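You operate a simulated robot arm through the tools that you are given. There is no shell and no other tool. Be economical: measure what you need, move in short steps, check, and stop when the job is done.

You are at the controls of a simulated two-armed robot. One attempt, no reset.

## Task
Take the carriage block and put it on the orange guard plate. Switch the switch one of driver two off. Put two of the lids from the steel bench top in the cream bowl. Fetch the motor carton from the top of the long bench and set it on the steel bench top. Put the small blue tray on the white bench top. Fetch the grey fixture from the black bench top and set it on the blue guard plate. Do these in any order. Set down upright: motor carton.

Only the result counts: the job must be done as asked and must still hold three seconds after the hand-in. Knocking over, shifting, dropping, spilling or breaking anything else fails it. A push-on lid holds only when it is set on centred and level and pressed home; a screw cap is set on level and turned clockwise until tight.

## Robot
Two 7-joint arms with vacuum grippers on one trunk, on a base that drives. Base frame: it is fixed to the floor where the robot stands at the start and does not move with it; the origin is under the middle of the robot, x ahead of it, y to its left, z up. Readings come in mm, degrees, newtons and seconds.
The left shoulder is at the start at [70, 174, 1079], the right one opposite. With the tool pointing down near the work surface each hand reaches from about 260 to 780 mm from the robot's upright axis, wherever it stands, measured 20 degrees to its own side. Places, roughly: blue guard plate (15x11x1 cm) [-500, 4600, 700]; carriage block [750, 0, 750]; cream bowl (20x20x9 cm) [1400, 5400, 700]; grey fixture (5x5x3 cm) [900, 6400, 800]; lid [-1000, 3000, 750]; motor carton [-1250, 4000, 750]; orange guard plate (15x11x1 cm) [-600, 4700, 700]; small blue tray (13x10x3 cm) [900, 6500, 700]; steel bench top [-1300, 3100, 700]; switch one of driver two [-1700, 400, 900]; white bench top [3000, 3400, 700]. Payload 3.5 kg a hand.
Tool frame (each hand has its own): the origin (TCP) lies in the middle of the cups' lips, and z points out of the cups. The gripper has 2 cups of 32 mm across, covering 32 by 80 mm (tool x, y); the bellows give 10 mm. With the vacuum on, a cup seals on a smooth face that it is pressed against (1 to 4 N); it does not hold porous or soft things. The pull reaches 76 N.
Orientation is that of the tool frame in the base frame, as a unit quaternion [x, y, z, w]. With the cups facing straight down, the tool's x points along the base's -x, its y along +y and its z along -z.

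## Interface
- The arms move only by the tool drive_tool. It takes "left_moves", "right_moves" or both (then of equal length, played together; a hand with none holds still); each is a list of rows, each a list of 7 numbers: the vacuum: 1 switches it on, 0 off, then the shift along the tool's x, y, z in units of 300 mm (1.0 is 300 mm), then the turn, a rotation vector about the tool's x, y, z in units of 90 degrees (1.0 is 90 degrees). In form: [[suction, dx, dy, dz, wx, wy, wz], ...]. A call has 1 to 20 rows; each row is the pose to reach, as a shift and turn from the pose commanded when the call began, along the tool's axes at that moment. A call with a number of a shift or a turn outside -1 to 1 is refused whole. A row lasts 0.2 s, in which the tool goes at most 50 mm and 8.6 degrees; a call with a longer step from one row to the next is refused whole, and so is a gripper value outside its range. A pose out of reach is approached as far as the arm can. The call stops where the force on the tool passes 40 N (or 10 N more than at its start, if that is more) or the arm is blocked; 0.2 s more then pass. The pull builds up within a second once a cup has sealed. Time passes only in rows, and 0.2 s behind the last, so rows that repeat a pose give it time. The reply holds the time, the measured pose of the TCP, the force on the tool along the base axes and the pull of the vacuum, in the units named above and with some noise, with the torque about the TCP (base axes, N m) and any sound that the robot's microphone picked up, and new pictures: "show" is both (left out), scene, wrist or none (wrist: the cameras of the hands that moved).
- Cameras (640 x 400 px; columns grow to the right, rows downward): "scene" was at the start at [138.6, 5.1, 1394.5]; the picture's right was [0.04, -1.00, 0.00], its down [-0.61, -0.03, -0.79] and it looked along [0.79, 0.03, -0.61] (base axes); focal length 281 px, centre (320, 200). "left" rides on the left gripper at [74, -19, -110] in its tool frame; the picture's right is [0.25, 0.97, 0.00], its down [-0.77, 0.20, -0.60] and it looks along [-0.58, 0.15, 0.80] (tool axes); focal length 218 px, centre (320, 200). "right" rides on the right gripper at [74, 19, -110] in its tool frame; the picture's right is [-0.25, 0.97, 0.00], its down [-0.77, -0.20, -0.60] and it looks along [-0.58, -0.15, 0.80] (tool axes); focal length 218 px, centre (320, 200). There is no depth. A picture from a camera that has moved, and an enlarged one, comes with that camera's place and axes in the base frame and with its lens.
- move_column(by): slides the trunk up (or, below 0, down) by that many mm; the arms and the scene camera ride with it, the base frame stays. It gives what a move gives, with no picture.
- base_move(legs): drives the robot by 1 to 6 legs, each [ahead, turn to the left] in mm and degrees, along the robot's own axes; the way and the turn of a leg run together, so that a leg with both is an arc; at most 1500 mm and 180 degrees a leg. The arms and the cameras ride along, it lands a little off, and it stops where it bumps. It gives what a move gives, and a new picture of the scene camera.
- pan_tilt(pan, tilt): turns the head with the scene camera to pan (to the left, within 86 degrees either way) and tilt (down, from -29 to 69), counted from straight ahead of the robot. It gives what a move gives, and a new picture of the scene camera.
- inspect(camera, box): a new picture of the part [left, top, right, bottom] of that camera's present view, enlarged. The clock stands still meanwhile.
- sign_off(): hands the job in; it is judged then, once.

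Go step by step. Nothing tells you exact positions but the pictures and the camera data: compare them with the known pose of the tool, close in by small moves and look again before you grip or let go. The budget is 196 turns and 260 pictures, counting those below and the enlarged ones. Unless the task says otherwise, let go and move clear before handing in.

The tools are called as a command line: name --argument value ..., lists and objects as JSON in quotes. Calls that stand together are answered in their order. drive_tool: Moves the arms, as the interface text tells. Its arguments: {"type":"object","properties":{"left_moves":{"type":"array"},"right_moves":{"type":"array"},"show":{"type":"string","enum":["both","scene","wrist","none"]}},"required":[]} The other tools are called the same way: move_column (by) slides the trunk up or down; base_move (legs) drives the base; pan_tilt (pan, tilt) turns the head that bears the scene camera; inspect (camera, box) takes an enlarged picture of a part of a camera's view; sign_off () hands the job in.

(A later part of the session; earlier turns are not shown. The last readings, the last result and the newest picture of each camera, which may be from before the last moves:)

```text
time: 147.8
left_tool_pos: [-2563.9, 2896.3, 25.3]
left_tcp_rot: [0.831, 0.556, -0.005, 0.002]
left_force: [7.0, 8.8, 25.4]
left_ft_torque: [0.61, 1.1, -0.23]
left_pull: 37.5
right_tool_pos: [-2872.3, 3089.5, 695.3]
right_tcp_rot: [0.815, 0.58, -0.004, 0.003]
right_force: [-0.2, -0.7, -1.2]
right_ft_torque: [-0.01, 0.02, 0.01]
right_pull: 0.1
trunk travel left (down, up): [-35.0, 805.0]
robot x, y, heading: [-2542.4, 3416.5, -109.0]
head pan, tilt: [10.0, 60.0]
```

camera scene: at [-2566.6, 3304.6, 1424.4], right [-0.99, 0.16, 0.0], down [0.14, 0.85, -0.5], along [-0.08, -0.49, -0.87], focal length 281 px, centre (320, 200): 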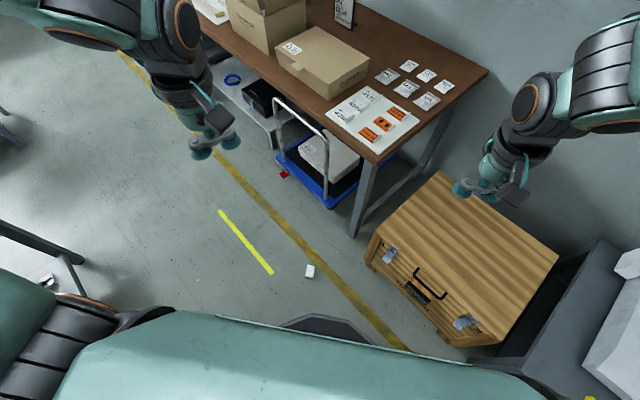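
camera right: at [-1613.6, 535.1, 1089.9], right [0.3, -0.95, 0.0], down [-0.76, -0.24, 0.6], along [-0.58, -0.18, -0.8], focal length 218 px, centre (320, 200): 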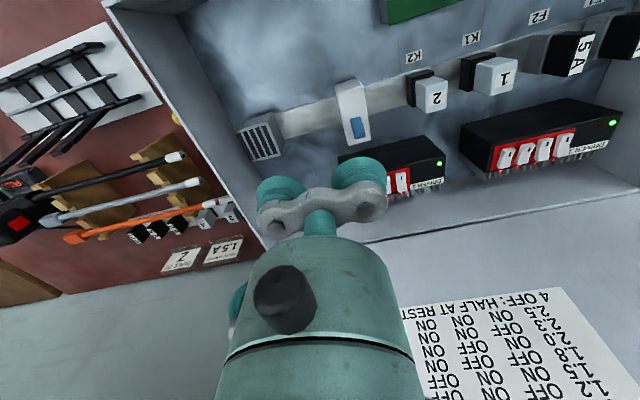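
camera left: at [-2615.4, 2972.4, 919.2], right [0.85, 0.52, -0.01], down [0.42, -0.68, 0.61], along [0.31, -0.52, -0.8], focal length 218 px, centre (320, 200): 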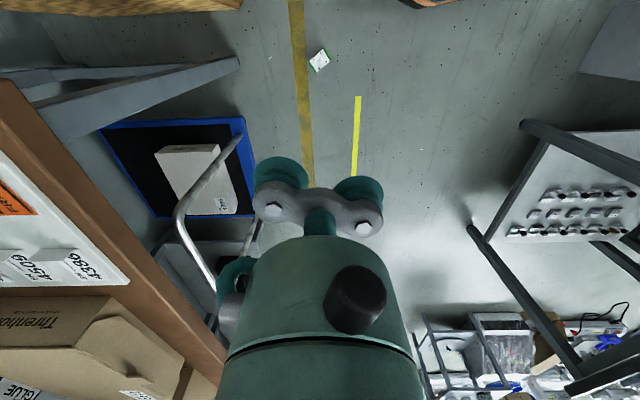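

drive_tool --left_moves '[[1, 0, 0, -0.02, 0, 0, 0], [1, 0, 0, -0.06, 0, 0, 0], [1, 0, 0, -0.16, 0, 0, 0], [1, 0, 0, -0.3, 0, 0, 0], [1, 0, 0, -0.45, 0, 0, 0], [1, 0, 0, -0.6, 0, 0, 0], [1, 0, 0, -0.6, 0, 0, 0]]' --show "none"

move_column --by 400

move_column --by 250

inspect --camera "left" --box '[200, 60, 440, 210]'

```text
time: 149.4
left_tool_pos: [-2561.7, 2897.6, 203.9]
left_tcp_rot: [0.831, 0.556, -0.004, 0.002]
left_force: [0.4, -0.3, -3.0]
left_ft_torque: [0.35, 0.78, -0.02]
left_pull: 37.7
right_tool_pos: [-2872.4, 3088.1, 693.7]
right_tcp_rot: [0.815, 0.579, -0.004, 0.003]
right_force: [-0.4, 0.8, 0.0]
right_ft_torque: [-0.01, 0.0, 0.03]
right_pull: 0.1
trunk travel left (down, up): [-35.0, 805.0]
robot x, y, heading: [-2545.6, 3417.1, -109.2]
head pan, tilt: [10.0, 60.0]
```

```text
time: 153.2
left_tool_pos: [-2563.2, 2897.8, 604.3]
left_tcp_rot: [0.832, 0.555, -0.003, 0.002]
left_force: [-0.8, 0.6, -2.0]
left_ft_torque: [0.34, 0.8, 0.0]
left_pull: 38.1
right_tool_pos: [-2872.8, 3087.8, 1093.4]
right_tcp_rot: [0.815, 0.579, -0.003, 0.002]
right_force: [-0.5, -1.0, -0.7]
right_ft_torque: [-0.01, -0.02, -0.02]
right_pull: 0.0
trunk travel left (down, up): [-435.0, 405.0]
robot x, y, heading: [-2543.3, 3417.4, -109.3]
head pan, tilt: [10.0, 60.0]
```

```text
time: 155.8
left_tool_pos: [-2562.3, 2897.1, 854.0]
left_tcp_rot: [0.832, 0.555, -0.004, 0.002]
left_force: [-0.6, 0.2, -1.9]
left_ft_torque: [0.32, 0.78, -0.01]
left_pull: 37.5
right_tool_pos: [-2872.5, 3088.2, 1344.5]
right_tcp_rot: [0.815, 0.58, -0.003, 0.002]
right_force: [-0.3, -0.4, -0.2]
right_ft_torque: [-0.03, 0.02, 0.02]
right_pull: 0.2
trunk travel left (down, up): [-685.0, 155.0]
robot x, y, heading: [-2540.9, 3415.0, -109.0]
head pan, tilt: [10.0, 60.0]
```

```text
2.67 times, centred on (320, 135) of left
camera zoom: at [-2551.7, 2974.0, 963.9], right [0.99, -0.14, 0.0], down [-0.11, -0.78, 0.61], along [-0.09, -0.6, -0.79], focal length 582 px, centre (320, 373)
```

zoom: 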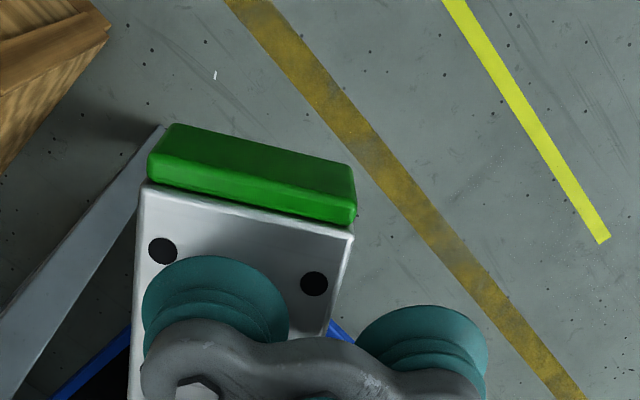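

The block is held at 38 N. I'll raise and tuck it, then drive back in smaller legs and check the pull after each.

drive_tool --left_moves '[[1, 0.04, 0.03, -0.07, 0, 0, 0], [1, 0.08, 0.06, -0.14, 0, 0, 0], [1, 0.13, 0.09, -0.22, 0, 0, 0], [1, 0.18, 0.12, -0.3, 0, 0, 0], [1, 0.24, 0.16, -0.37, 0, 0, 0], [1, 0.3, 0.2, -0.43, 0, 0, 0]]' --right_moves '[[0, 0, 0, 0.13, 0, 0, 0], [0, 0, 0, 0.26, 0, 0, 0], [0, 0, 0, 0.39, 0, 0, 0], [0, 0, 0, 0.52, 0, 0, 0], [0, 0, 0, 0.65, 0, 0, 0], [0, 0, 0, 0.8, 0, 0, 0]]' --show "none"

base_move --legs '[[0, 15], [-690, 0]]'

base_move --legs '[[0, 40], [0, 40], [0, 46.7]]'

```text
time: 157.2
left_tool_pos: [-2471.5, 2958.1, 981.0]
left_tcp_rot: [0.831, 0.556, -0.005, 0.001]
left_force: [0.9, -0.7, -2.5]
left_ft_torque: [0.35, 0.79, 0.01]
left_pull: 38.2
right_tool_pos: [-2871.4, 3085.9, 1103.8]
right_tcp_rot: [0.815, 0.579, -0.003, 0.003]
right_force: [-0.3, 0.5, -0.6]
right_ft_torque: [0.01, 0.03, -0.01]
right_pull: 0.2
trunk travel left (down, up): [-685.0, 155.0]
robot x, y, heading: [-2541.7, 3418.6, -109.3]
head pan, tilt: [10.0, 60.0]
```

```text
time: 161.9
left_tool_pos: [-2305.9, 3677.7, 980.9]
left_tcp_rot: [0.754, 0.657, -0.005, 0.002]
left_force: [0.4, 0.5, -2.4]
left_ft_torque: [0.09, 0.84, 0.01]
left_pull: 37.5
right_tool_pos: [-2726.4, 3699.1, 1105.3]
right_tcp_rot: [0.735, 0.678, -0.002, 0.002]
right_force: [-0.8, -0.3, 0.1]
right_ft_torque: [0.01, 0.02, 0.03]
right_pull: 0.0
trunk travel left (down, up): [-685.0, 155.0]
robot x, y, heading: [-2491.1, 4104.5, -94.6]
head pan, tilt: [10.0, 60.0]
camera scene: at [-2485.1, 3988.4, 1474.3], right [-1.0, -0.1, 0.0], down [-0.08, 0.86, -0.5], along [0.05, -0.5, -0.87], focal length 281 px, centre (320, 200)
```

scene: 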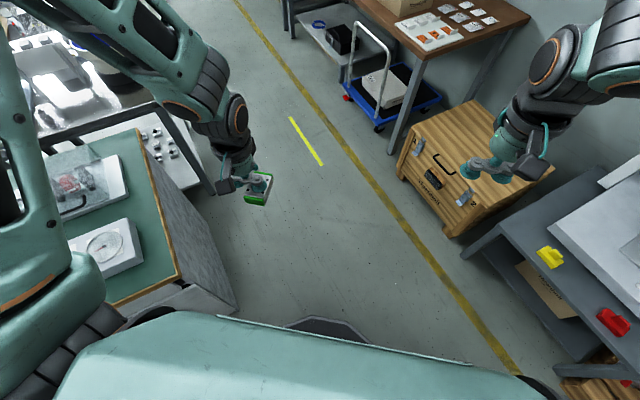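

```text
time: 168.2
left_tool_pos: [-2257.2, 4504.9, 980.5]
left_tcp_rot: [-0.248, 0.969, 0.0, 0.005]
left_force: [0.4, -0.7, -1.6]
left_ft_torque: [-0.74, -0.4, 0.0]
left_pull: 37.9
right_tool_pos: [-2022.7, 4153.4, 1104.9]
right_tcp_rot: [-0.275, 0.962, 0.001, 0.004]
right_force: [0.5, 0.0, 0.2]
right_ft_torque: [0.0, 0.0, -0.01]
right_pull: 0.1
trunk travel left (down, up): [-685.0, 155.0]
robot x, y, heading: [-2490.2, 4104.1, 32.0]
head pan, tilt: [10.0, 60.0]
camera scene: at [-2395.2, 4176.3, 1474.4], right [0.67, -0.74, 0.0], down [-0.64, -0.58, -0.5], along [0.37, 0.34, -0.87], focal length 281 px, centre (320, 200)
```

scene: 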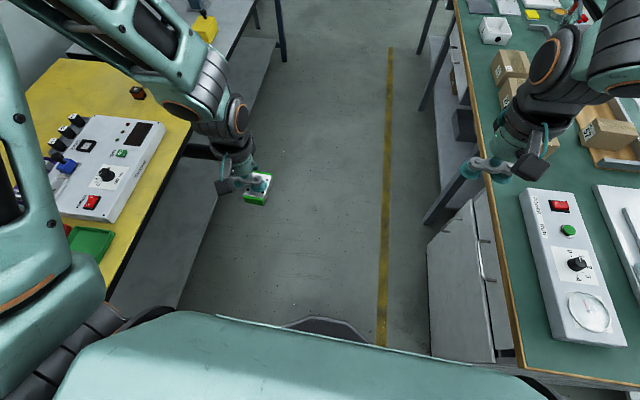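

Still held. I'll continue along the aisle to the plates.

base_move --legs '[[900, 0], [904, 0]]'

base_move --legs '[[0, -45], [0, -45]]'

pan_tilt --pan 10 --tilt 50

```text
time: 177.2
left_tool_pos: [-712.3, 5439.4, 980.6]
left_tcp_rot: [-0.241, 0.97, -0.001, 0.004]
left_force: [-0.1, 0.2, -2.2]
left_ft_torque: [-0.75, -0.37, 0.01]
left_pull: 37.3
right_tool_pos: [-484.8, 5086.5, 1103.8]
right_tcp_rot: [-0.27, 0.963, 0.0, 0.004]
right_force: [0.0, 0.2, -0.9]
right_ft_torque: [0.01, 0.01, -0.02]
right_pull: 0.1
trunk travel left (down, up): [-685.0, 155.0]
robot x, y, heading: [-950.4, 5041.3, 31.3]
head pan, tilt: [10.0, 60.0]
camera scene: at [-855.0, 5113.7, 1474.4], right [0.66, -0.75, 0.0], down [-0.65, -0.57, -0.5], along [0.38, 0.33, -0.87], focal length 281 px, centre (320, 200)
```

scene: 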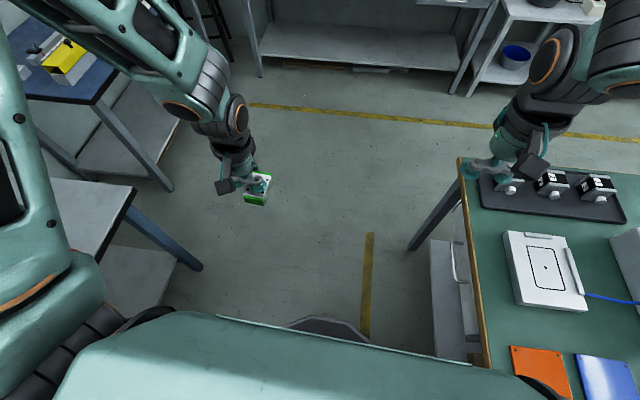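

```text
time: 181.8
left_tool_pos: [-550.3, 4807.9, 980.8]
left_tcp_rot: [0.513, 0.858, -0.003, 0.003]
left_force: [0.3, 0.1, -2.8]
left_ft_torque: [-0.41, 0.74, -0.03]
left_pull: 37.8
right_tool_pos: [-903.2, 4576.4, 1103.6]
right_tcp_rot: [0.488, 0.873, -0.002, 0.003]
right_force: [0.0, -0.1, 0.5]
right_ft_torque: [0.01, 0.0, 0.0]
right_pull: 0.0
trunk travel left (down, up): [-685.0, 155.0]
robot x, y, heading: [-946.6, 5044.0, -58.4]
head pan, tilt: [10.0, 60.0]
camera scene: at [-876.7, 4951.2, 1474.4], right [-0.75, -0.67, 0.0], down [-0.58, 0.65, -0.5], along [0.33, -0.37, -0.87], focal length 281 px, centre (320, 200)
```

scene: 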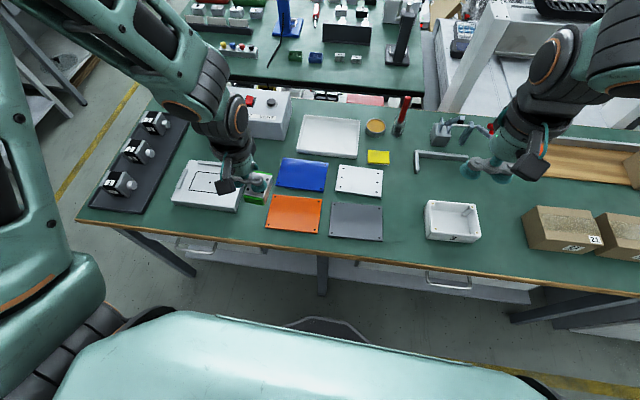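

```text
time: 182.5
left_tool_pos: [-550.8, 4807.1, 981.0]
left_tcp_rot: [0.513, 0.858, -0.003, 0.003]
left_force: [0.3, -0.5, -2.3]
left_ft_torque: [-0.36, 0.71, -0.02]
left_pull: 37.6
right_tool_pos: [-902.5, 4576.7, 1103.4]
right_tcp_rot: [0.488, 0.873, -0.002, 0.003]
right_force: [-0.3, -0.1, 0.6]
right_ft_torque: [0.0, 0.02, -0.01]
right_pull: 0.1
trunk travel left (down, up): [-685.0, 155.0]
robot x, y, heading: [-945.3, 5038.2, -58.2]
head pan, tilt: [10.0, 50.0]
camera scene: at [-870.4, 4943.1, 1486.9], right [-0.75, -0.67, 0.0], down [-0.51, 0.57, -0.64], along [0.43, -0.48, -0.77], focal length 281 px, centre (320, 200)
```

scene: 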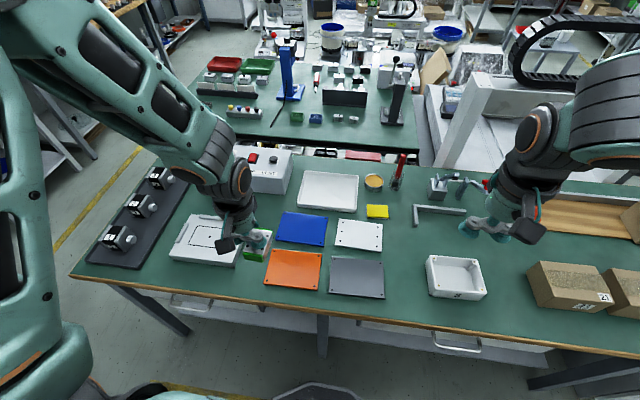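

The block is still held. I'll locate the orange plate from the left wrist camera too.

inspect --camera "left" --box '[0, 0, 640, 400]'

inspect --camera "scene" --box '[220, 190, 412, 310]'

```text
1.00 times, centred on (320, 200) of left (not enlarged: the box is as wide or as high as the picture)
camera zoom: at [-602.8, 4864.0, 1091.3], right [0.73, 0.68, 0.0], down [0.54, -0.58, 0.61], along [0.41, -0.45, -0.79], focal length 218 px, centre (320, 200)
```

zoom: 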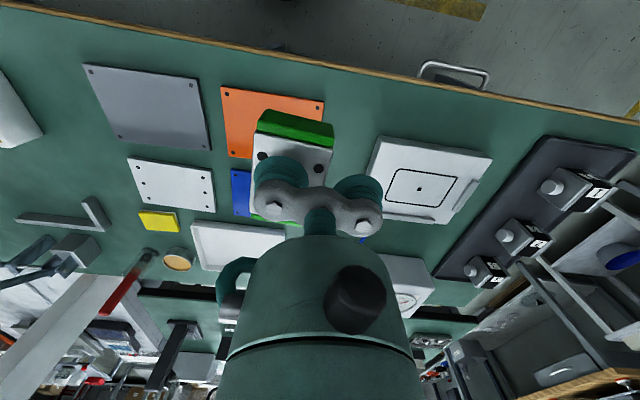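

```text
3.33 times, centred on (316, 250) of scene
camera zoom: at [-870.4, 4943.1, 1486.9], right [-0.75, -0.67, 0.0], down [-0.51, 0.57, -0.64], along [0.43, -0.48, -0.77], focal length 937 px, centre (333, 33)
```

zoom: 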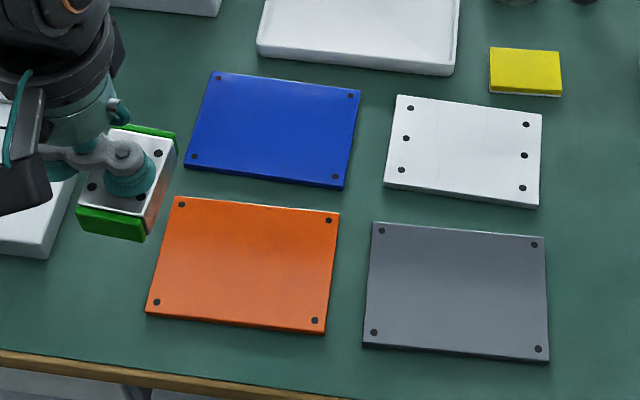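

The orange plate's centre is about [-571, 4720] with its top at z 748. I'll move the block over it and lower.

drive_tool --left_moves '[[1, -0.11, -0.06, 0, 0, 0, 0], [1, -0.222, -0.117, 0, 0, 0, 0], [1, -0.222, -0.117, 0.13, 0, 0, 0], [1, -0.222, -0.117, 0.27, 0, 0, 0], [1, -0.222, -0.117, 0.4, 0, 0, 0], [1, -0.222, -0.117, 0.52, 0, 0, 0], [1, -0.222, -0.117, 0.6, 0, 0, 0], [1, -0.222, -0.117, 0.63, 0, 0, 0], [1, -0.222, -0.117, 0.63, 0, 0, 0]]' --show "wrist"

inspect --camera "scene" --box '[220, 190, 412, 310]'

```text
time: 184.5
left_tool_pos: [-548.7, 4729.3, 792.8]
left_tcp_rot: [0.513, 0.859, -0.003, 0.004]
left_force: [-0.5, 0.6, -3.3]
left_ft_torque: [-0.41, 0.75, 0.0]
left_pull: 37.6
right_tool_pos: [-901.8, 4575.4, 1103.0]
right_tcp_rot: [0.488, 0.873, -0.001, 0.003]
right_force: [-0.1, -0.4, -0.5]
right_ft_torque: [0.02, 0.05, 0.01]
right_pull: 0.0
trunk travel left (down, up): [-685.0, 155.0]
robot x, y, heading: [-948.5, 5044.3, -58.4]
head pan, tilt: [10.0, 50.0]
camera left: at [-602.2, 4787.2, 902.8], right [0.73, 0.68, 0.0], down [0.54, -0.58, 0.61], along [0.41, -0.45, -0.79], focal length 218 px, centre (320, 200)
```

left: 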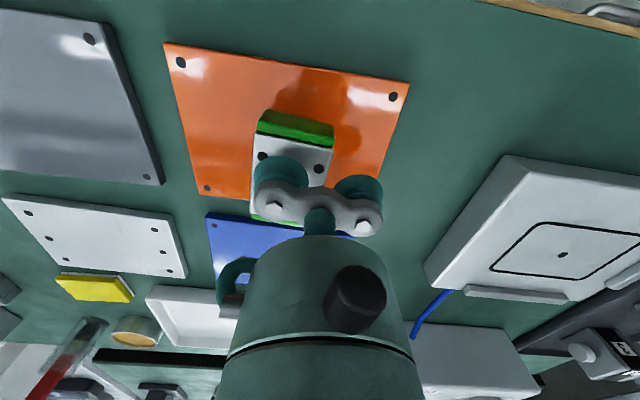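

```text
3.33 times, centred on (316, 250) of scene
camera zoom: at [-870.1, 4943.2, 1486.9], right [-0.75, -0.67, 0.0], down [-0.51, 0.57, -0.64], along [0.43, -0.48, -0.77], focal length 937 px, centre (333, 33)
```

zoom: 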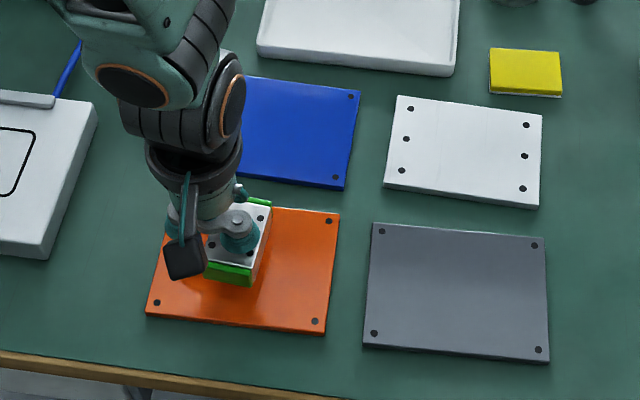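

drive_tool --left_moves '[[1, 0, 0, 0.03, 0, 0, 0], [1, 0, 0, 0.045, 0, 0, 0], [1, 0, 0, 0.053, 0, 0, 0], [1, 0, 0, 0.06, 0, 0, 0], [1, 0, 0, 0.06, 0, 0, 0]]' --show "none"

```text
time: 185.7
left_tool_pos: [-548.7, 4729.8, 776.1]
left_tcp_rot: [0.513, 0.859, -0.003, 0.004]
left_force: [0.3, -0.6, 5.5]
left_ft_torque: [-0.45, 0.9, 0.0]
left_pull: 36.9
right_tool_pos: [-902.8, 4576.7, 1104.7]
right_tcp_rot: [0.488, 0.873, -0.002, 0.004]
right_force: [0.3, -0.1, 0.0]
right_ft_torque: [0.02, 0.02, -0.03]
right_pull: 0.1
trunk travel left (down, up): [-685.0, 155.0]
robot x, y, heading: [-948.8, 5038.7, -58.3]
head pan, tilt: [10.0, 50.0]
```

The block is in contact at 5.5 N. I'll release and move up.

drive_tool --left_moves '[[0, 0, 0, 0.002, 0, 0, 0], [0, 0, 0, 0.002, 0, 0, 0], [0, 0, 0, 0, 0, 0, 0], [0, 0, 0, 0, 0, 0, 0], [0, 0, 0, 0, 0, 0, 0], [0, 0, 0, -0.03, 0, 0, 0], [0, 0, 0, -0.1, 0, 0, 0], [0, 0, 0, -0.25, 0, 0, 0], [0, 0, 0, -0.4, 0, 0, 0], [0, 0, 0, -0.55, 0, 0, 0], [0, 0, 0, -0.7, 0, 0, 0]]' --show "scene"

pan_tilt --pan -55 --tilt 35

```text
time: 188.1
left_tool_pos: [-551.8, 4734.1, 986.3]
left_tcp_rot: [0.514, 0.858, -0.003, 0.003]
left_force: [0.2, 0.3, -0.1]
left_ft_torque: [-0.01, -0.03, 0.02]
left_pull: 0.2
right_tool_pos: [-904.5, 4577.7, 1105.3]
right_tcp_rot: [0.488, 0.873, -0.002, 0.004]
right_force: [-0.3, -0.7, -0.3]
right_ft_torque: [0.0, 0.01, -0.01]
right_pull: 0.1
trunk travel left (down, up): [-685.0, 155.0]
robot x, y, heading: [-951.2, 5040.0, -58.2]
head pan, tilt: [10.0, 50.0]
camera scene: at [-871.5, 4945.1, 1487.1], right [-0.75, -0.67, 0.0], down [-0.51, 0.57, -0.64], along [0.43, -0.48, -0.77], focal length 281 px, centre (320, 200)
```

scene: 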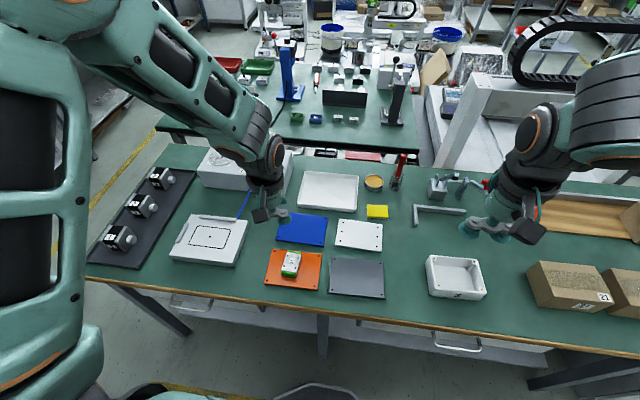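

```text
time: 189.4
left_tool_pos: [-548.7, 4732.1, 984.1]
left_tcp_rot: [0.513, 0.859, -0.003, 0.003]
left_force: [0.0, -0.2, -0.8]
left_ft_torque: [0.06, -0.01, -0.04]
left_pull: 0.0
right_tool_pos: [-903.5, 4577.4, 1103.1]
right_tcp_rot: [0.488, 0.873, -0.003, 0.004]
right_force: [-0.5, 0.6, -0.3]
right_ft_torque: [0.02, -0.01, 0.0]
right_pull: 0.0
trunk travel left (down, up): [-685.0, 155.0]
robot x, y, heading: [-950.4, 5041.4, -58.1]
head pan, tilt: [-55.0, 35.0]
camera scene: at [-956.0, 4919.7, 1508.6], right [-0.92, 0.39, 0.0], down [0.23, 0.53, -0.82], along [-0.32, -0.75, -0.57], focal length 281 px, centre (320, 200)
```

scene: 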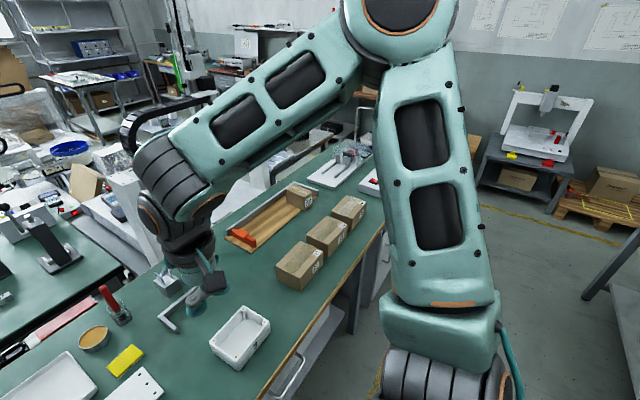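

The block stands on the orange plate. Now I'll read the carton labels.

inspect --camera "scene" --box '[220, 170, 380, 270]'

inspect --camera "scene" --box '[270, 175, 350, 225]'

```text
4.00 times, centred on (300, 220) of scene
camera zoom: at [-956.0, 4919.7, 1508.6], right [-0.92, 0.39, 0.0], down [0.23, 0.53, -0.82], along [-0.32, -0.75, -0.57], focal length 1124 px, centre (400, 120)
```

zoom: 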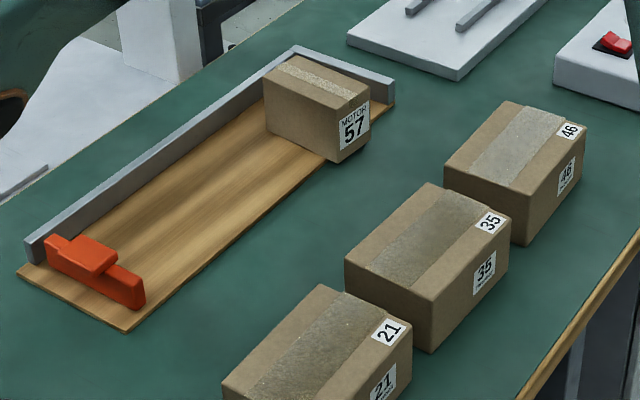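

```text
8.00 times, centred on (310, 200) of scene
camera zoom: at [-956.0, 4919.7, 1508.6], right [-0.92, 0.39, 0.0], down [0.23, 0.53, -0.82], along [-0.32, -0.75, -0.57], focal length 2249 px, centre (400, 200)
```

zoom: 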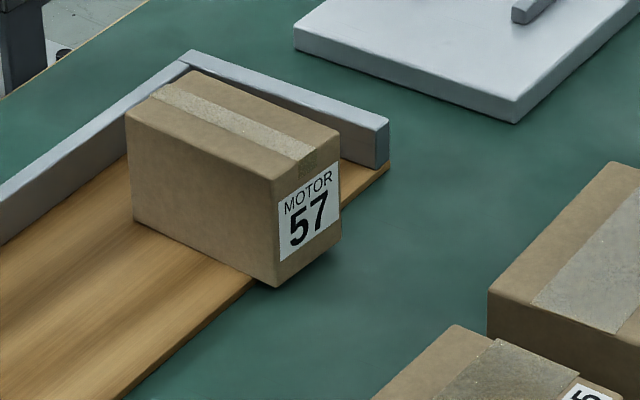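

"MOTOR 57" is the carton on the wooden tray, near [-1273, 3951]. I'll drive along the aisle to face it with the right hand.

drive_tool --left_moves '[[0, 0.12, 0.05, 0, 0, 0, 0], [0, 0.24, 0.1, 0, 0, 0, 0], [0, 0.33, 0.15, 0, 0, 0, 0]]' --show "none"

base_move --legs '[[0, -85.2], [713, 0], [0, 86], [60, 0]]'

pan_tilt --pan -10 --tilt 45

```text
time: 190.2
left_tool_pos: [-556.6, 4841.3, 984.6]
left_tcp_rot: [0.513, 0.858, -0.003, 0.004]
left_force: [0.3, 0.4, 0.2]
left_ft_torque: [0.01, 0.01, -0.01]
left_pull: 0.1
right_tool_pos: [-902.3, 4576.7, 1104.7]
right_tcp_rot: [0.488, 0.873, -0.002, 0.004]
right_force: [-0.2, -0.1, 0.4]
right_ft_torque: [0.01, -0.02, 0.03]
right_pull: 0.1
trunk travel left (down, up): [-685.0, 155.0]
robot x, y, heading: [-948.2, 5045.2, -58.0]
head pan, tilt: [-55.0, 35.0]
```

```text
time: 202.0
left_tool_pos: [-1090.8, 4384.2, 987.0]
left_tcp_rot: [0.497, 0.868, -0.004, 0.006]
left_force: [0.4, 0.7, -0.3]
left_ft_torque: [-0.02, 0.0, 0.04]
left_pull: 0.0
right_tool_pos: [-1427.6, 4107.1, 1106.7]
right_tcp_rot: [0.471, 0.882, -0.003, 0.006]
right_force: [0.6, 0.5, -0.1]
right_ft_torque: [-0.02, -0.04, 0.0]
right_pull: 0.0
trunk travel left (down, up): [-685.0, 155.0]
robot x, y, heading: [-1484.5, 4565.4, -56.3]
head pan, tilt: [-55.0, 35.0]
camera scene: at [-1494.6, 4450.8, 1509.3], right [-0.93, 0.36, 0.0], down [0.21, 0.53, -0.82], along [-0.3, -0.77, -0.57], focal length 281 px, centre (320, 200)
```

scene: 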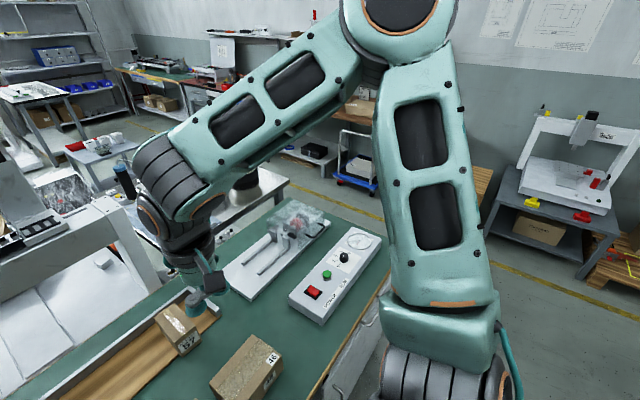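

```text
time: 203.2
left_tool_pos: [-1089.1, 4381.2, 985.6]
left_tcp_rot: [0.496, 0.868, -0.003, 0.004]
left_force: [-0.2, -0.7, 0.1]
left_ft_torque: [-0.02, 0.02, 0.01]
left_pull: 0.1
right_tool_pos: [-1426.5, 4104.7, 1104.1]
right_tcp_rot: [0.472, 0.882, -0.002, 0.004]
right_force: [1.0, -0.9, -0.1]
right_ft_torque: [0.02, 0.0, -0.03]
right_pull: 0.1
trunk travel left (down, up): [-685.0, 155.0]
robot x, y, heading: [-1491.8, 4568.0, -56.2]
head pan, tilt: [-10.0, 45.0]
camera scene: at [-1426.2, 4452.8, 1494.0], right [-0.92, -0.4, 0.0], down [-0.28, 0.65, -0.71], along [0.28, -0.65, -0.71], focal length 281 px, centre (320, 200)
```

scene: 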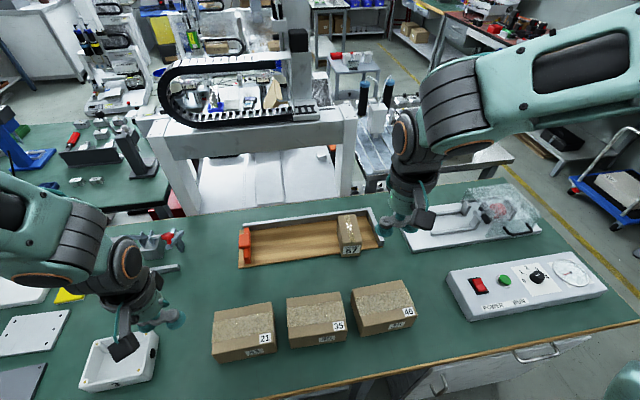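

The carton is at about [-1287, 3940]. I'll bring the right hand over it for a close look.

drive_tool --right_moves '[[0, -0.13, 0, 0.08, 0, 0, 0], [0, -0.26, 0, 0.16, 0, 0, 0], [0, -0.39, 0, 0.24, 0, 0, 0], [0, -0.52, 0, 0.32, 0, 0, 0], [0, -0.65, 0, 0.4, 0, 0, 0], [0, -0.73, 0, 0.46, 0, 0, 0], [0, -0.73, 0, 0.46, 0, 0, 0]]' --show "wrist"

inspect --camera "scene" --box '[300, 190, 396, 250]'

```text
time: 204.8
left_tool_pos: [-1088.5, 4379.3, 983.6]
left_tcp_rot: [0.497, 0.868, -0.004, 0.004]
left_force: [-1.0, -0.9, 0.2]
left_ft_torque: [0.03, -0.06, -0.01]
left_pull: 0.0
right_tool_pos: [-1302.9, 3919.4, 968.1]
right_tcp_rot: [0.471, 0.882, -0.002, 0.004]
right_force: [0.1, 0.8, 0.1]
right_ft_torque: [-0.03, 0.01, -0.01]
right_pull: 0.1
trunk travel left (down, up): [-685.0, 155.0]
robot x, y, heading: [-1490.5, 4564.2, -56.3]
head pan, tilt: [-10.0, 45.0]
camera right: at [-1328.1, 3991.9, 1076.3], right [0.94, 0.33, 0.0], down [0.26, -0.75, 0.61], along [0.2, -0.58, -0.79], focal length 218 px, centre (320, 200)
```

right: 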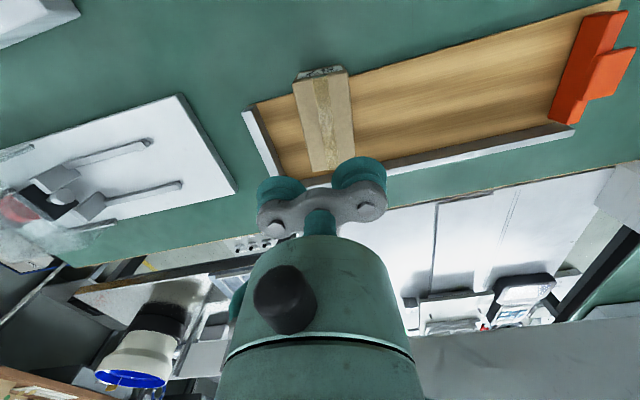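

```text
6.67 times, centred on (348, 220) of scene
camera zoom: at [-1426.0, 4452.9, 1493.9], right [-0.92, -0.4, 0.0], down [-0.28, 0.65, -0.71], along [0.29, -0.65, -0.71], focal length 1874 px, centre (133, 67)
```

zoom: 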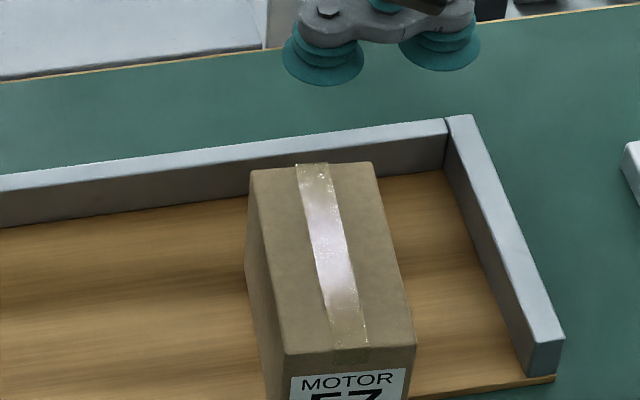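

The motor carton's top is about 57×110 mm at z 808, centred near [-1289, 3901]. I'll rotate the right hand so both cups lie along its length, and hover.

drive_tool --right_moves '[[0, -0.01, 0, 0.02, 0, 0, -0.09], [0, -0.02, 0, 0.04, 0, 0, -0.18], [0, -0.03, 0, 0.06, 0, 0, -0.27], [0, -0.04, 0, 0.08, 0, 0, -0.36], [0, -0.05, 0, 0.1, 0, 0, -0.45], [0, -0.06, 0, 0.12, 0, 0, -0.54], [0, -0.07, 0, 0.15, 0, 0, -0.63], [0, -0.075, 0.004, 0.2, 0, 0, -0.72], [0, -0.075, 0.004, 0.25, 0, 0, -0.81], [0, -0.075, 0.004, 0.3, 0, 0, -0.9], [0, -0.075, 0.004, 0.35, 0, 0, -0.919], [0, -0.075, 0.004, 0.35, 0, 0, -0.919]]' --show "wrist"

inspect --camera "scene" --box '[300, 180, 396, 240]'

```text
time: 207.3
left_tool_pos: [-1087.7, 4378.5, 982.3]
left_tcp_rot: [0.498, 0.867, -0.003, 0.003]
left_force: [-0.7, 0.7, 0.5]
left_ft_torque: [0.04, -0.02, 0.0]
left_pull: 0.0
right_tool_pos: [-1287.2, 3901.0, 863.1]
right_tcp_rot: [-0.229, 0.973, -0.004, 0.001]
right_force: [0.2, 0.2, 0.1]
right_ft_torque: [-0.01, -0.01, 0.04]
right_pull: 0.0
trunk travel left (down, up): [-685.0, 155.0]
robot x, y, heading: [-1488.2, 4567.7, -56.0]
head pan, tilt: [-10.0, 45.0]
camera right: at [-1363.2, 3885.7, 972.5], right [-0.21, 0.98, -0.01], down [0.78, 0.17, 0.61], along [0.59, 0.12, -0.8], focal length 218 px, centre (320, 200)
```

right: 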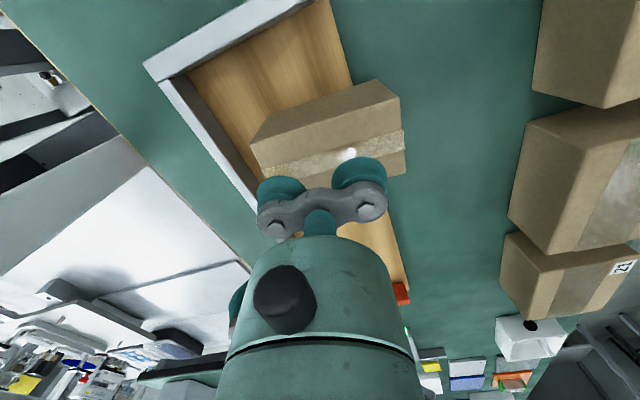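

```text
6.67 times, centred on (348, 210) of scene
camera zoom: at [-1425.7, 4452.5, 1493.9], right [-0.92, -0.4, 0.0], down [-0.29, 0.65, -0.71], along [0.29, -0.65, -0.71], focal length 1874 px, centre (133, 133)
```

zoom: 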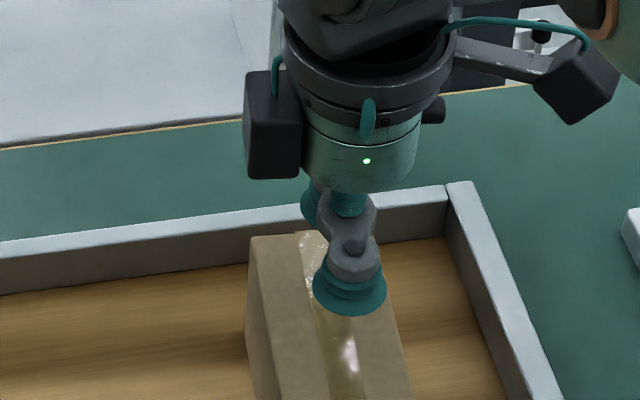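

I'll centre on the tape line, then press down gently with the vacuum on to test the seal.

drive_tool --right_moves '[[1, -0.017, 0.025, 0.05, 0, 0, 0], [1, -0.017, 0.025, 0.13, 0, 0, 0], [1, -0.017, 0.025, 0.16, 0, 0, 0], [1, -0.017, 0.025, 0.175, 0, 0, 0], [1, -0.017, 0.025, 0.185, 0, 0, 0], [1, -0.017, 0.025, 0.185, 0, 0, 0]]' --show "none"

inspect --camera "scene" --box '[300, 180, 396, 240]'

```text
time: 208.3
left_tool_pos: [-1088.7, 4381.7, 985.4]
left_tcp_rot: [0.497, 0.867, -0.005, 0.004]
left_force: [0.6, -0.3, 0.1]
left_ft_torque: [0.04, -0.01, -0.02]
left_pull: 0.1
right_tool_pos: [-1285.4, 3907.2, 819.8]
right_tcp_rot: [-0.228, 0.974, -0.011, 0.003]
right_force: [-2.3, 6.3, 20.8]
right_ft_torque: [0.54, 0.18, 0.13]
right_pull: 75.0
trunk travel left (down, up): [-685.0, 155.0]
robot x, y, heading: [-1485.5, 4568.0, -56.3]
head pan, tilt: [-10.0, 45.0]
stopped in row 4 (right hand): the force on the tool passed its limit at 45 N (the readings are from after the stop); the commanded pose is now the measured one
```

```text
6.67 times, centred on (348, 210) of scene
camera zoom: at [-1426.9, 4455.9, 1494.4], right [-0.92, -0.4, 0.0], down [-0.28, 0.65, -0.71], along [0.29, -0.65, -0.71], focal length 1874 px, centre (133, 133)
```

zoom: 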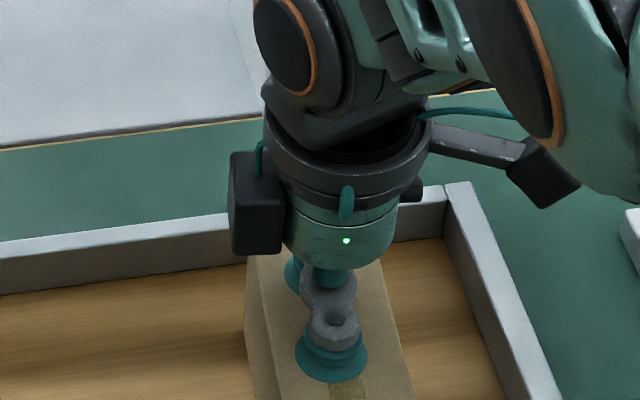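

Both cups sealed at 75 N. I'll lift straight up.

drive_tool --right_moves '[[1, 0, 0, -0.02, 0, 0, 0], [1, 0, 0, -0.05, 0, 0, 0], [1, 0, 0, -0.1, 0, 0, 0], [1, 0, 0, -0.2, 0, 0, 0], [1, 0, 0, -0.35, 0, 0, 0], [1, 0, 0, -0.5, 0, 0, 0], [1, 0, 0, -0.65, 0, 0, 0], [1, 0, 0, -0.65, 0, 0, 0]]' --show "scene"

```text
time: 210.1
left_tool_pos: [-1088.0, 4379.1, 983.9]
left_tcp_rot: [0.497, 0.868, -0.003, 0.004]
left_force: [-0.2, 0.2, 0.4]
left_ft_torque: [0.0, 0.01, 0.0]
left_pull: 0.1
right_tool_pos: [-1287.0, 3909.3, 1009.0]
right_tcp_rot: [-0.229, 0.973, -0.007, 0.002]
right_force: [-0.3, -0.7, -6.8]
right_ft_torque: [0.03, 0.04, 0.03]
right_pull: 74.9
trunk travel left (down, up): [-685.0, 155.0]
robot x, y, heading: [-1489.7, 4565.5, -56.2]
head pan, tilt: [-10.0, 45.0]
camera scene: at [-1424.9, 4450.7, 1493.7], right [-0.92, -0.4, 0.0], down [-0.29, 0.65, -0.71], along [0.28, -0.65, -0.71], focal length 281 px, centre (320, 200)
```

scene: 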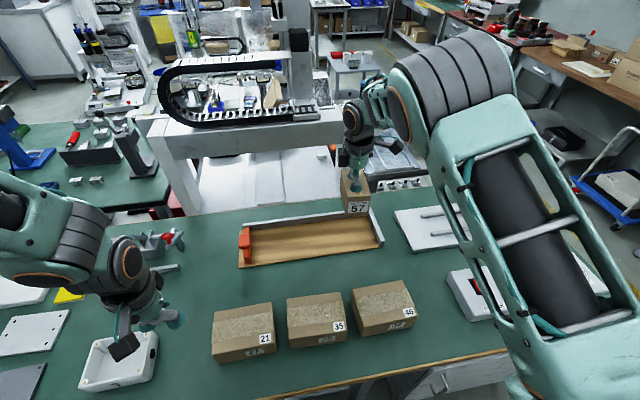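

The carton is lifted and weighs about 7 N. I'll tuck it in, raise the trunk and drive round to the left end of the steel bench.

drive_tool --right_moves '[[1, 0.015, 0.12, 0, 0, 0, 0], [1, 0.03, 0.25, 0, 0, 0, 0], [1, 0.05, 0.38, 0, 0, 0, 0], [1, 0.065, 0.51, 0, 0, 0, 0], [1, 0.08, 0.64, 0, 0, 0, 0], [1, 0.098, 0.76, 0, 0, 0, 0]]' --show "none"

move_column --by 80

base_move --legs '[[0, -48], [0, -47.4], [1347, 0], [0, 47], [0, 47.3]]'

base_move --legs '[[1340, 0], [0, 45], [0, 45]]'

pan_tilt --pan 0 --tilt 45

```text
time: 211.5
left_tool_pos: [-1088.0, 4380.1, 984.0]
left_tcp_rot: [0.497, 0.868, -0.002, 0.004]
left_force: [0.6, 0.3, -0.3]
left_ft_torque: [-0.02, 0.03, 0.02]
left_pull: 0.1
right_tool_pos: [-1417.9, 4099.7, 1008.1]
right_tcp_rot: [-0.212, 0.977, 0.001, 0.024]
right_force: [-0.3, 0.7, -6.9]
right_ft_torque: [0.0, 0.03, 0.0]
right_pull: 75.3
trunk travel left (down, up): [-685.0, 155.0]
robot x, y, heading: [-1488.1, 4566.8, -56.3]
head pan, tilt: [-10.0, 45.0]
```

```text
time: 212.7
left_tool_pos: [-1087.7, 4379.9, 1064.1]
left_tcp_rot: [0.498, 0.867, -0.003, 0.003]
left_force: [-1.0, -0.8, -0.4]
left_ft_torque: [0.01, -0.03, 0.02]
left_pull: 0.1
right_tool_pos: [-1412.4, 4099.4, 1090.5]
right_tcp_rot: [-0.215, 0.976, -0.002, 0.026]
right_force: [0.5, 0.0, -7.2]
right_ft_torque: [0.05, 0.02, -0.01]
right_pull: 75.1
trunk travel left (down, up): [-765.0, 75.0]
robot x, y, heading: [-1486.0, 4567.9, -56.1]
head pan, tilt: [-10.0, 45.0]
```

```text
time: 228.1
left_tool_pos: [-2283.1, 3739.5, 1063.6]
left_tcp_rot: [0.506, 0.862, -0.003, 0.003]
left_force: [-0.4, 0.0, 0.1]
left_ft_torque: [-0.03, -0.01, 0.01]
left_pull: 0.1
right_tool_pos: [-2614.6, 3464.9, 1090.2]
right_tcp_rot: [-0.204, 0.979, -0.001, 0.027]
right_force: [-0.6, -0.3, -7.1]
right_ft_torque: [0.03, -0.01, -0.01]
right_pull: 75.9
trunk travel left (down, up): [-765.0, 75.0]
robot x, y, heading: [-2677.8, 3938.4, -57.6]
head pan, tilt: [-10.0, 45.0]
camera scene: at [-2618.6, 3818.1, 1573.8], right [-0.92, -0.38, 0.0], down [-0.27, 0.65, -0.71], along [0.27, -0.65, -0.71], focal length 281 px, centre (320, 200)
```

scene: 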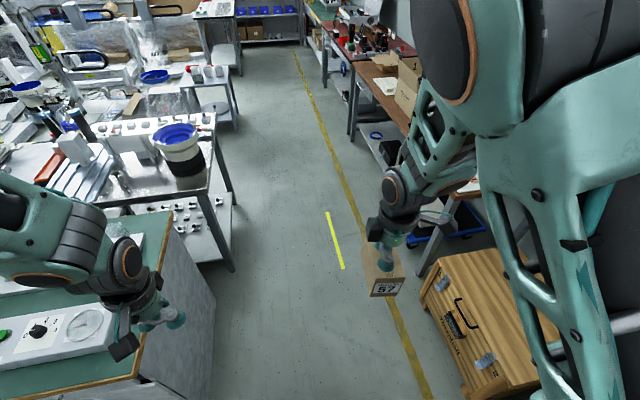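

```text
time: 238.9
left_tool_pos: [-1765.9, 3210.2, 1063.9]
left_tcp_rot: [-0.254, 0.967, 0.0, 0.004]
left_force: [-1.0, -0.3, 0.3]
left_ft_torque: [0.0, 0.01, -0.02]
left_pull: 0.1
right_tool_pos: [-1489.0, 2879.1, 1089.9]
right_tcp_rot: [0.836, -0.547, -0.021, -0.02]
right_force: [0.2, -0.3, -6.7]
right_ft_torque: [-0.03, 0.02, -0.01]
right_pull: 75.7
trunk travel left (down, up): [-765.0, 75.0]
robot x, y, heading: [-1957.7, 2812.5, 32.8]
head pan, tilt: [-10.0, 45.0]
camera scene: at [-1839.4, 2873.8, 1573.8], right [0.39, -0.92, 0.0], down [-0.65, -0.27, -0.71], along [0.65, 0.27, -0.71], focal length 281 px, centre (320, 200)
```

scene: 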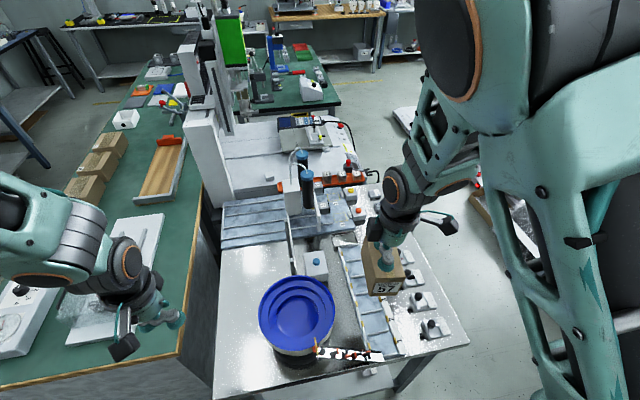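

```text
time: 239.6
left_tool_pos: [-1765.6, 3210.4, 1063.1]
left_tcp_rot: [-0.254, 0.967, 0.0, 0.004]
left_force: [-0.2, -0.5, 0.4]
left_ft_torque: [0.0, -0.04, -0.02]
left_pull: 0.2
right_tool_pos: [-1490.2, 2879.5, 1090.1]
right_tcp_rot: [0.836, -0.548, -0.022, -0.02]
right_force: [-0.2, -0.1, -6.5]
right_ft_torque: [0.0, 0.01, -0.02]
right_pull: 75.6
trunk travel left (down, up): [-765.0, 75.0]
robot x, y, heading: [-1959.4, 2817.0, 32.7]
head pan, tilt: [0.0, 45.0]
camera scene: at [-1846.5, 2886.9, 1573.8], right [0.54, -0.84, 0.0], down [-0.59, -0.38, -0.71], along [0.59, 0.38, -0.71], focal length 281 px, centre (320, 200)
```

scene: 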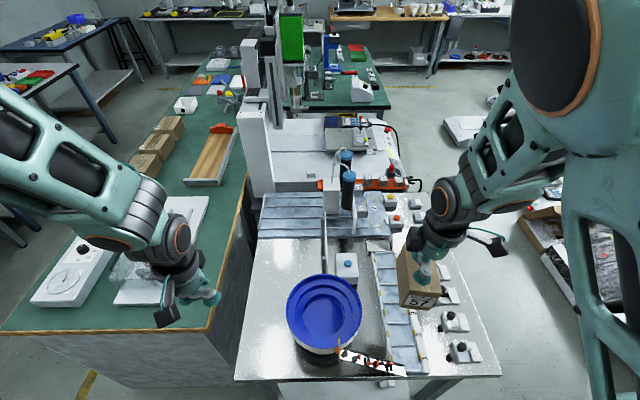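

There's a free steel strip left of the feeder bowl, around [-1586, 3235]. I'll turn left so the right hand reaches it naturally.

base_move --legs '[[0, 33]]'

pan_tilt --pan -10 --tilt 50

```text
time: 241.6
left_tool_pos: [-2016.0, 3252.7, 1063.5]
left_tcp_rot: [-0.521, 0.854, 0.001, 0.004]
left_force: [-1.0, -0.3, 0.1]
left_ft_torque: [0.03, 0.03, -0.02]
left_pull: 0.1
right_tool_pos: [-1602.6, 3126.5, 1089.3]
right_tcp_rot: [0.958, -0.284, -0.026, -0.012]
right_force: [-0.2, -0.4, -6.7]
right_ft_torque: [-0.04, 0.04, 0.02]
right_pull: 75.5
trunk travel left (down, up): [-765.0, 75.0]
robot x, y, heading: [-1959.6, 2811.6, 66.3]
head pan, tilt: [0.0, 45.0]
camera scene: at [-1903.3, 2935.7, 1573.8], right [0.91, -0.4, 0.0], down [-0.29, -0.65, -0.71], along [0.29, 0.65, -0.71], focal length 281 px, centre (320, 200)
```

scene: 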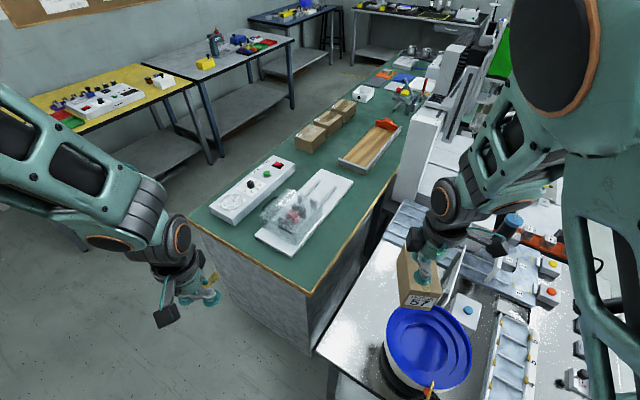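

```text
time: 242.3
left_tool_pos: [-2016.1, 3252.9, 1062.7]
left_tcp_rot: [-0.52, 0.854, 0.002, 0.004]
left_force: [0.5, 0.9, 0.2]
left_ft_torque: [-0.04, 0.02, 0.03]
left_pull: 0.0
right_tool_pos: [-1602.9, 3127.2, 1089.5]
right_tcp_rot: [0.958, -0.285, -0.026, -0.013]
right_force: [-0.1, -0.5, -7.0]
right_ft_torque: [-0.03, 0.05, 0.0]
right_pull: 75.6
trunk travel left (down, up): [-765.0, 75.0]
robot x, y, heading: [-1955.7, 2812.3, 66.2]
head pan, tilt: [-10.0, 50.0]
camera scene: at [-1894.3, 2925.7, 1566.9], right [0.83, -0.56, 0.0], down [-0.43, -0.64, -0.64], along [0.36, 0.53, -0.77], focal length 281 px, centre (320, 200)
```

scene: 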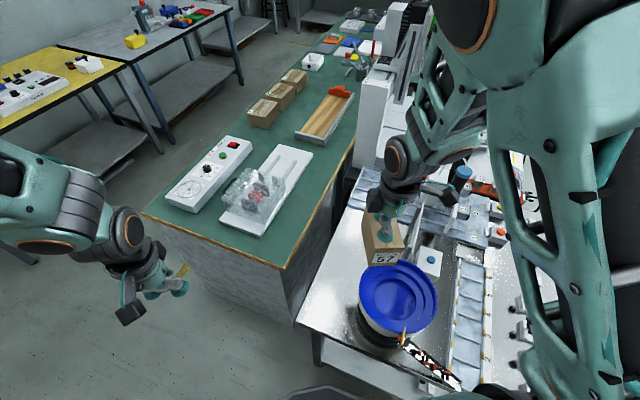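

I'll move the carton over the free strip, align it with the bench and lower it to a hover.

drive_tool --right_moves '[[1, -0.04, -0.085, 0, 0, 0, 0.07], [1, -0.08, -0.17, 0, 0, 0, 0.14], [1, -0.12, -0.25, 0, 0, 0, 0.21], [1, -0.161, -0.335, 0, 0, 0, 0.27], [1, -0.161, -0.335, 0.14, 0, 0, 0.27], [1, -0.161, -0.335, 0.28, 0, 0, 0.27], [1, -0.161, -0.335, 0.42, 0, 0, 0.27], [1, -0.161, -0.335, 0.56, 0, 0, 0.27], [1, -0.161, -0.335, 0.62, 0, 0, 0.27], [1, -0.161, -0.335, 0.62, 0, 0, 0.27]]' --show "both"

```text
time: 244.5
left_tool_pos: [-2015.7, 3253.4, 1064.1]
left_tcp_rot: [-0.521, 0.854, 0.001, 0.005]
left_force: [-0.7, 1.0, -0.1]
left_ft_torque: [0.0, -0.01, 0.02]
left_pull: 0.0
right_tool_pos: [-1596.5, 3245.3, 906.8]
right_tcp_rot: [0.877, -0.479, -0.028, -0.008]
right_force: [-0.9, -0.2, -7.4]
right_ft_torque: [0.01, 0.05, -0.01]
right_pull: 75.8
trunk travel left (down, up): [-765.0, 75.0]
robot x, y, heading: [-1961.3, 2812.5, 66.0]
head pan, tilt: [-10.0, 50.0]
camera scene: at [-1894.2, 2925.3, 1566.9], right [0.83, -0.56, 0.0], down [-0.43, -0.64, -0.64], along [0.36, 0.53, -0.77], focal length 281 px, centre (320, 200)
camera right: at [-1568.6, 3166.8, 1012.8], right [-0.95, -0.31, 0.03], down [-0.22, 0.73, 0.64], along [-0.22, 0.61, -0.76], focal length 218 px, centre (320, 200)
```

scene: 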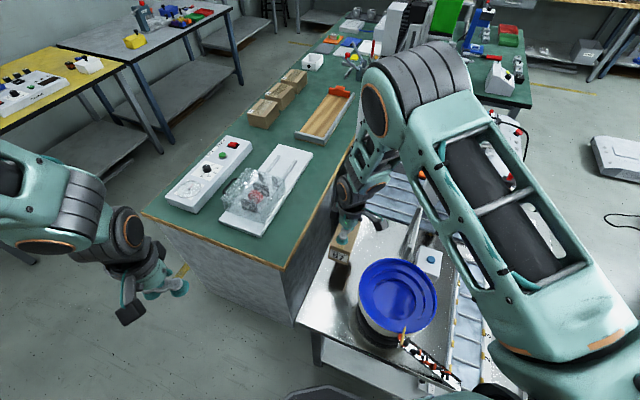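
right: 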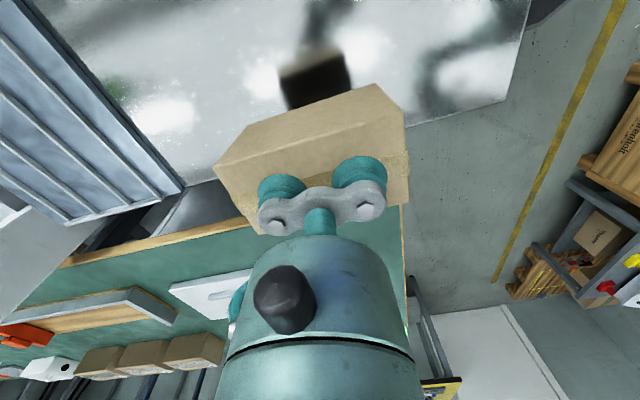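

It's a little tilted and slightly close to the rear edge. I'll level it, shift 14 mm inward and lower to near contact.

drive_tool --right_moves '[[1, 0.047, 0, 0.0, 0.008, 0.036, 0], [1, 0.047, 0, 0.1, 0.008, 0.036, 0], [1, 0.047, 0, 0.2, 0.008, 0.036, 0], [1, 0.047, 0, 0.24, 0.008, 0.036, 0], [1, 0.047, 0, 0.26, 0.008, 0.036, 0], [1, 0.047, 0, 0.26, 0.008, 0.036, 0]]' --show "none"

inspect --camera "scene" --box '[290, 190, 450, 290]'

```text
time: 245.9
left_tool_pos: [-2015.5, 3252.5, 1062.8]
left_tcp_rot: [-0.521, 0.853, 0.002, 0.005]
left_force: [0.5, 0.6, 0.3]
left_ft_torque: [0.01, -0.02, -0.02]
left_pull: 0.0
right_tool_pos: [-1592.7, 3236.3, 829.1]
right_tcp_rot: [0.877, -0.48, 0.0, 0.001]
right_force: [-1.0, 0.5, -7.1]
right_ft_torque: [0.02, 0.05, -0.03]
right_pull: 75.4
trunk travel left (down, up): [-765.0, 75.0]
robot x, y, heading: [-1964.6, 2814.6, 66.1]
head pan, tilt: [-10.0, 50.0]
```

```text
4.00 times, centred on (370, 240) of scene
camera zoom: at [-1893.8, 2925.8, 1566.9], right [0.83, -0.56, 0.0], down [-0.43, -0.64, -0.64], along [0.36, 0.53, -0.77], focal length 1124 px, centre (120, 40)
```

zoom: 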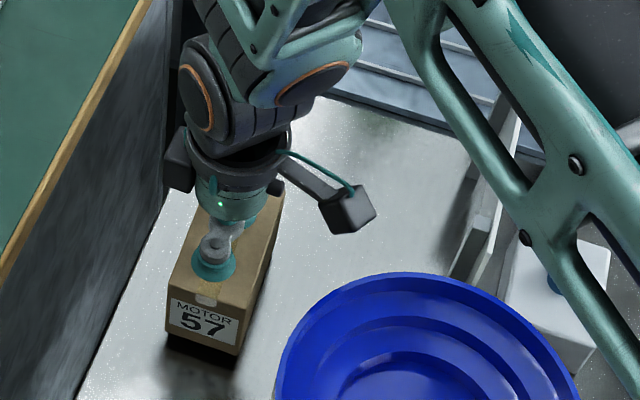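

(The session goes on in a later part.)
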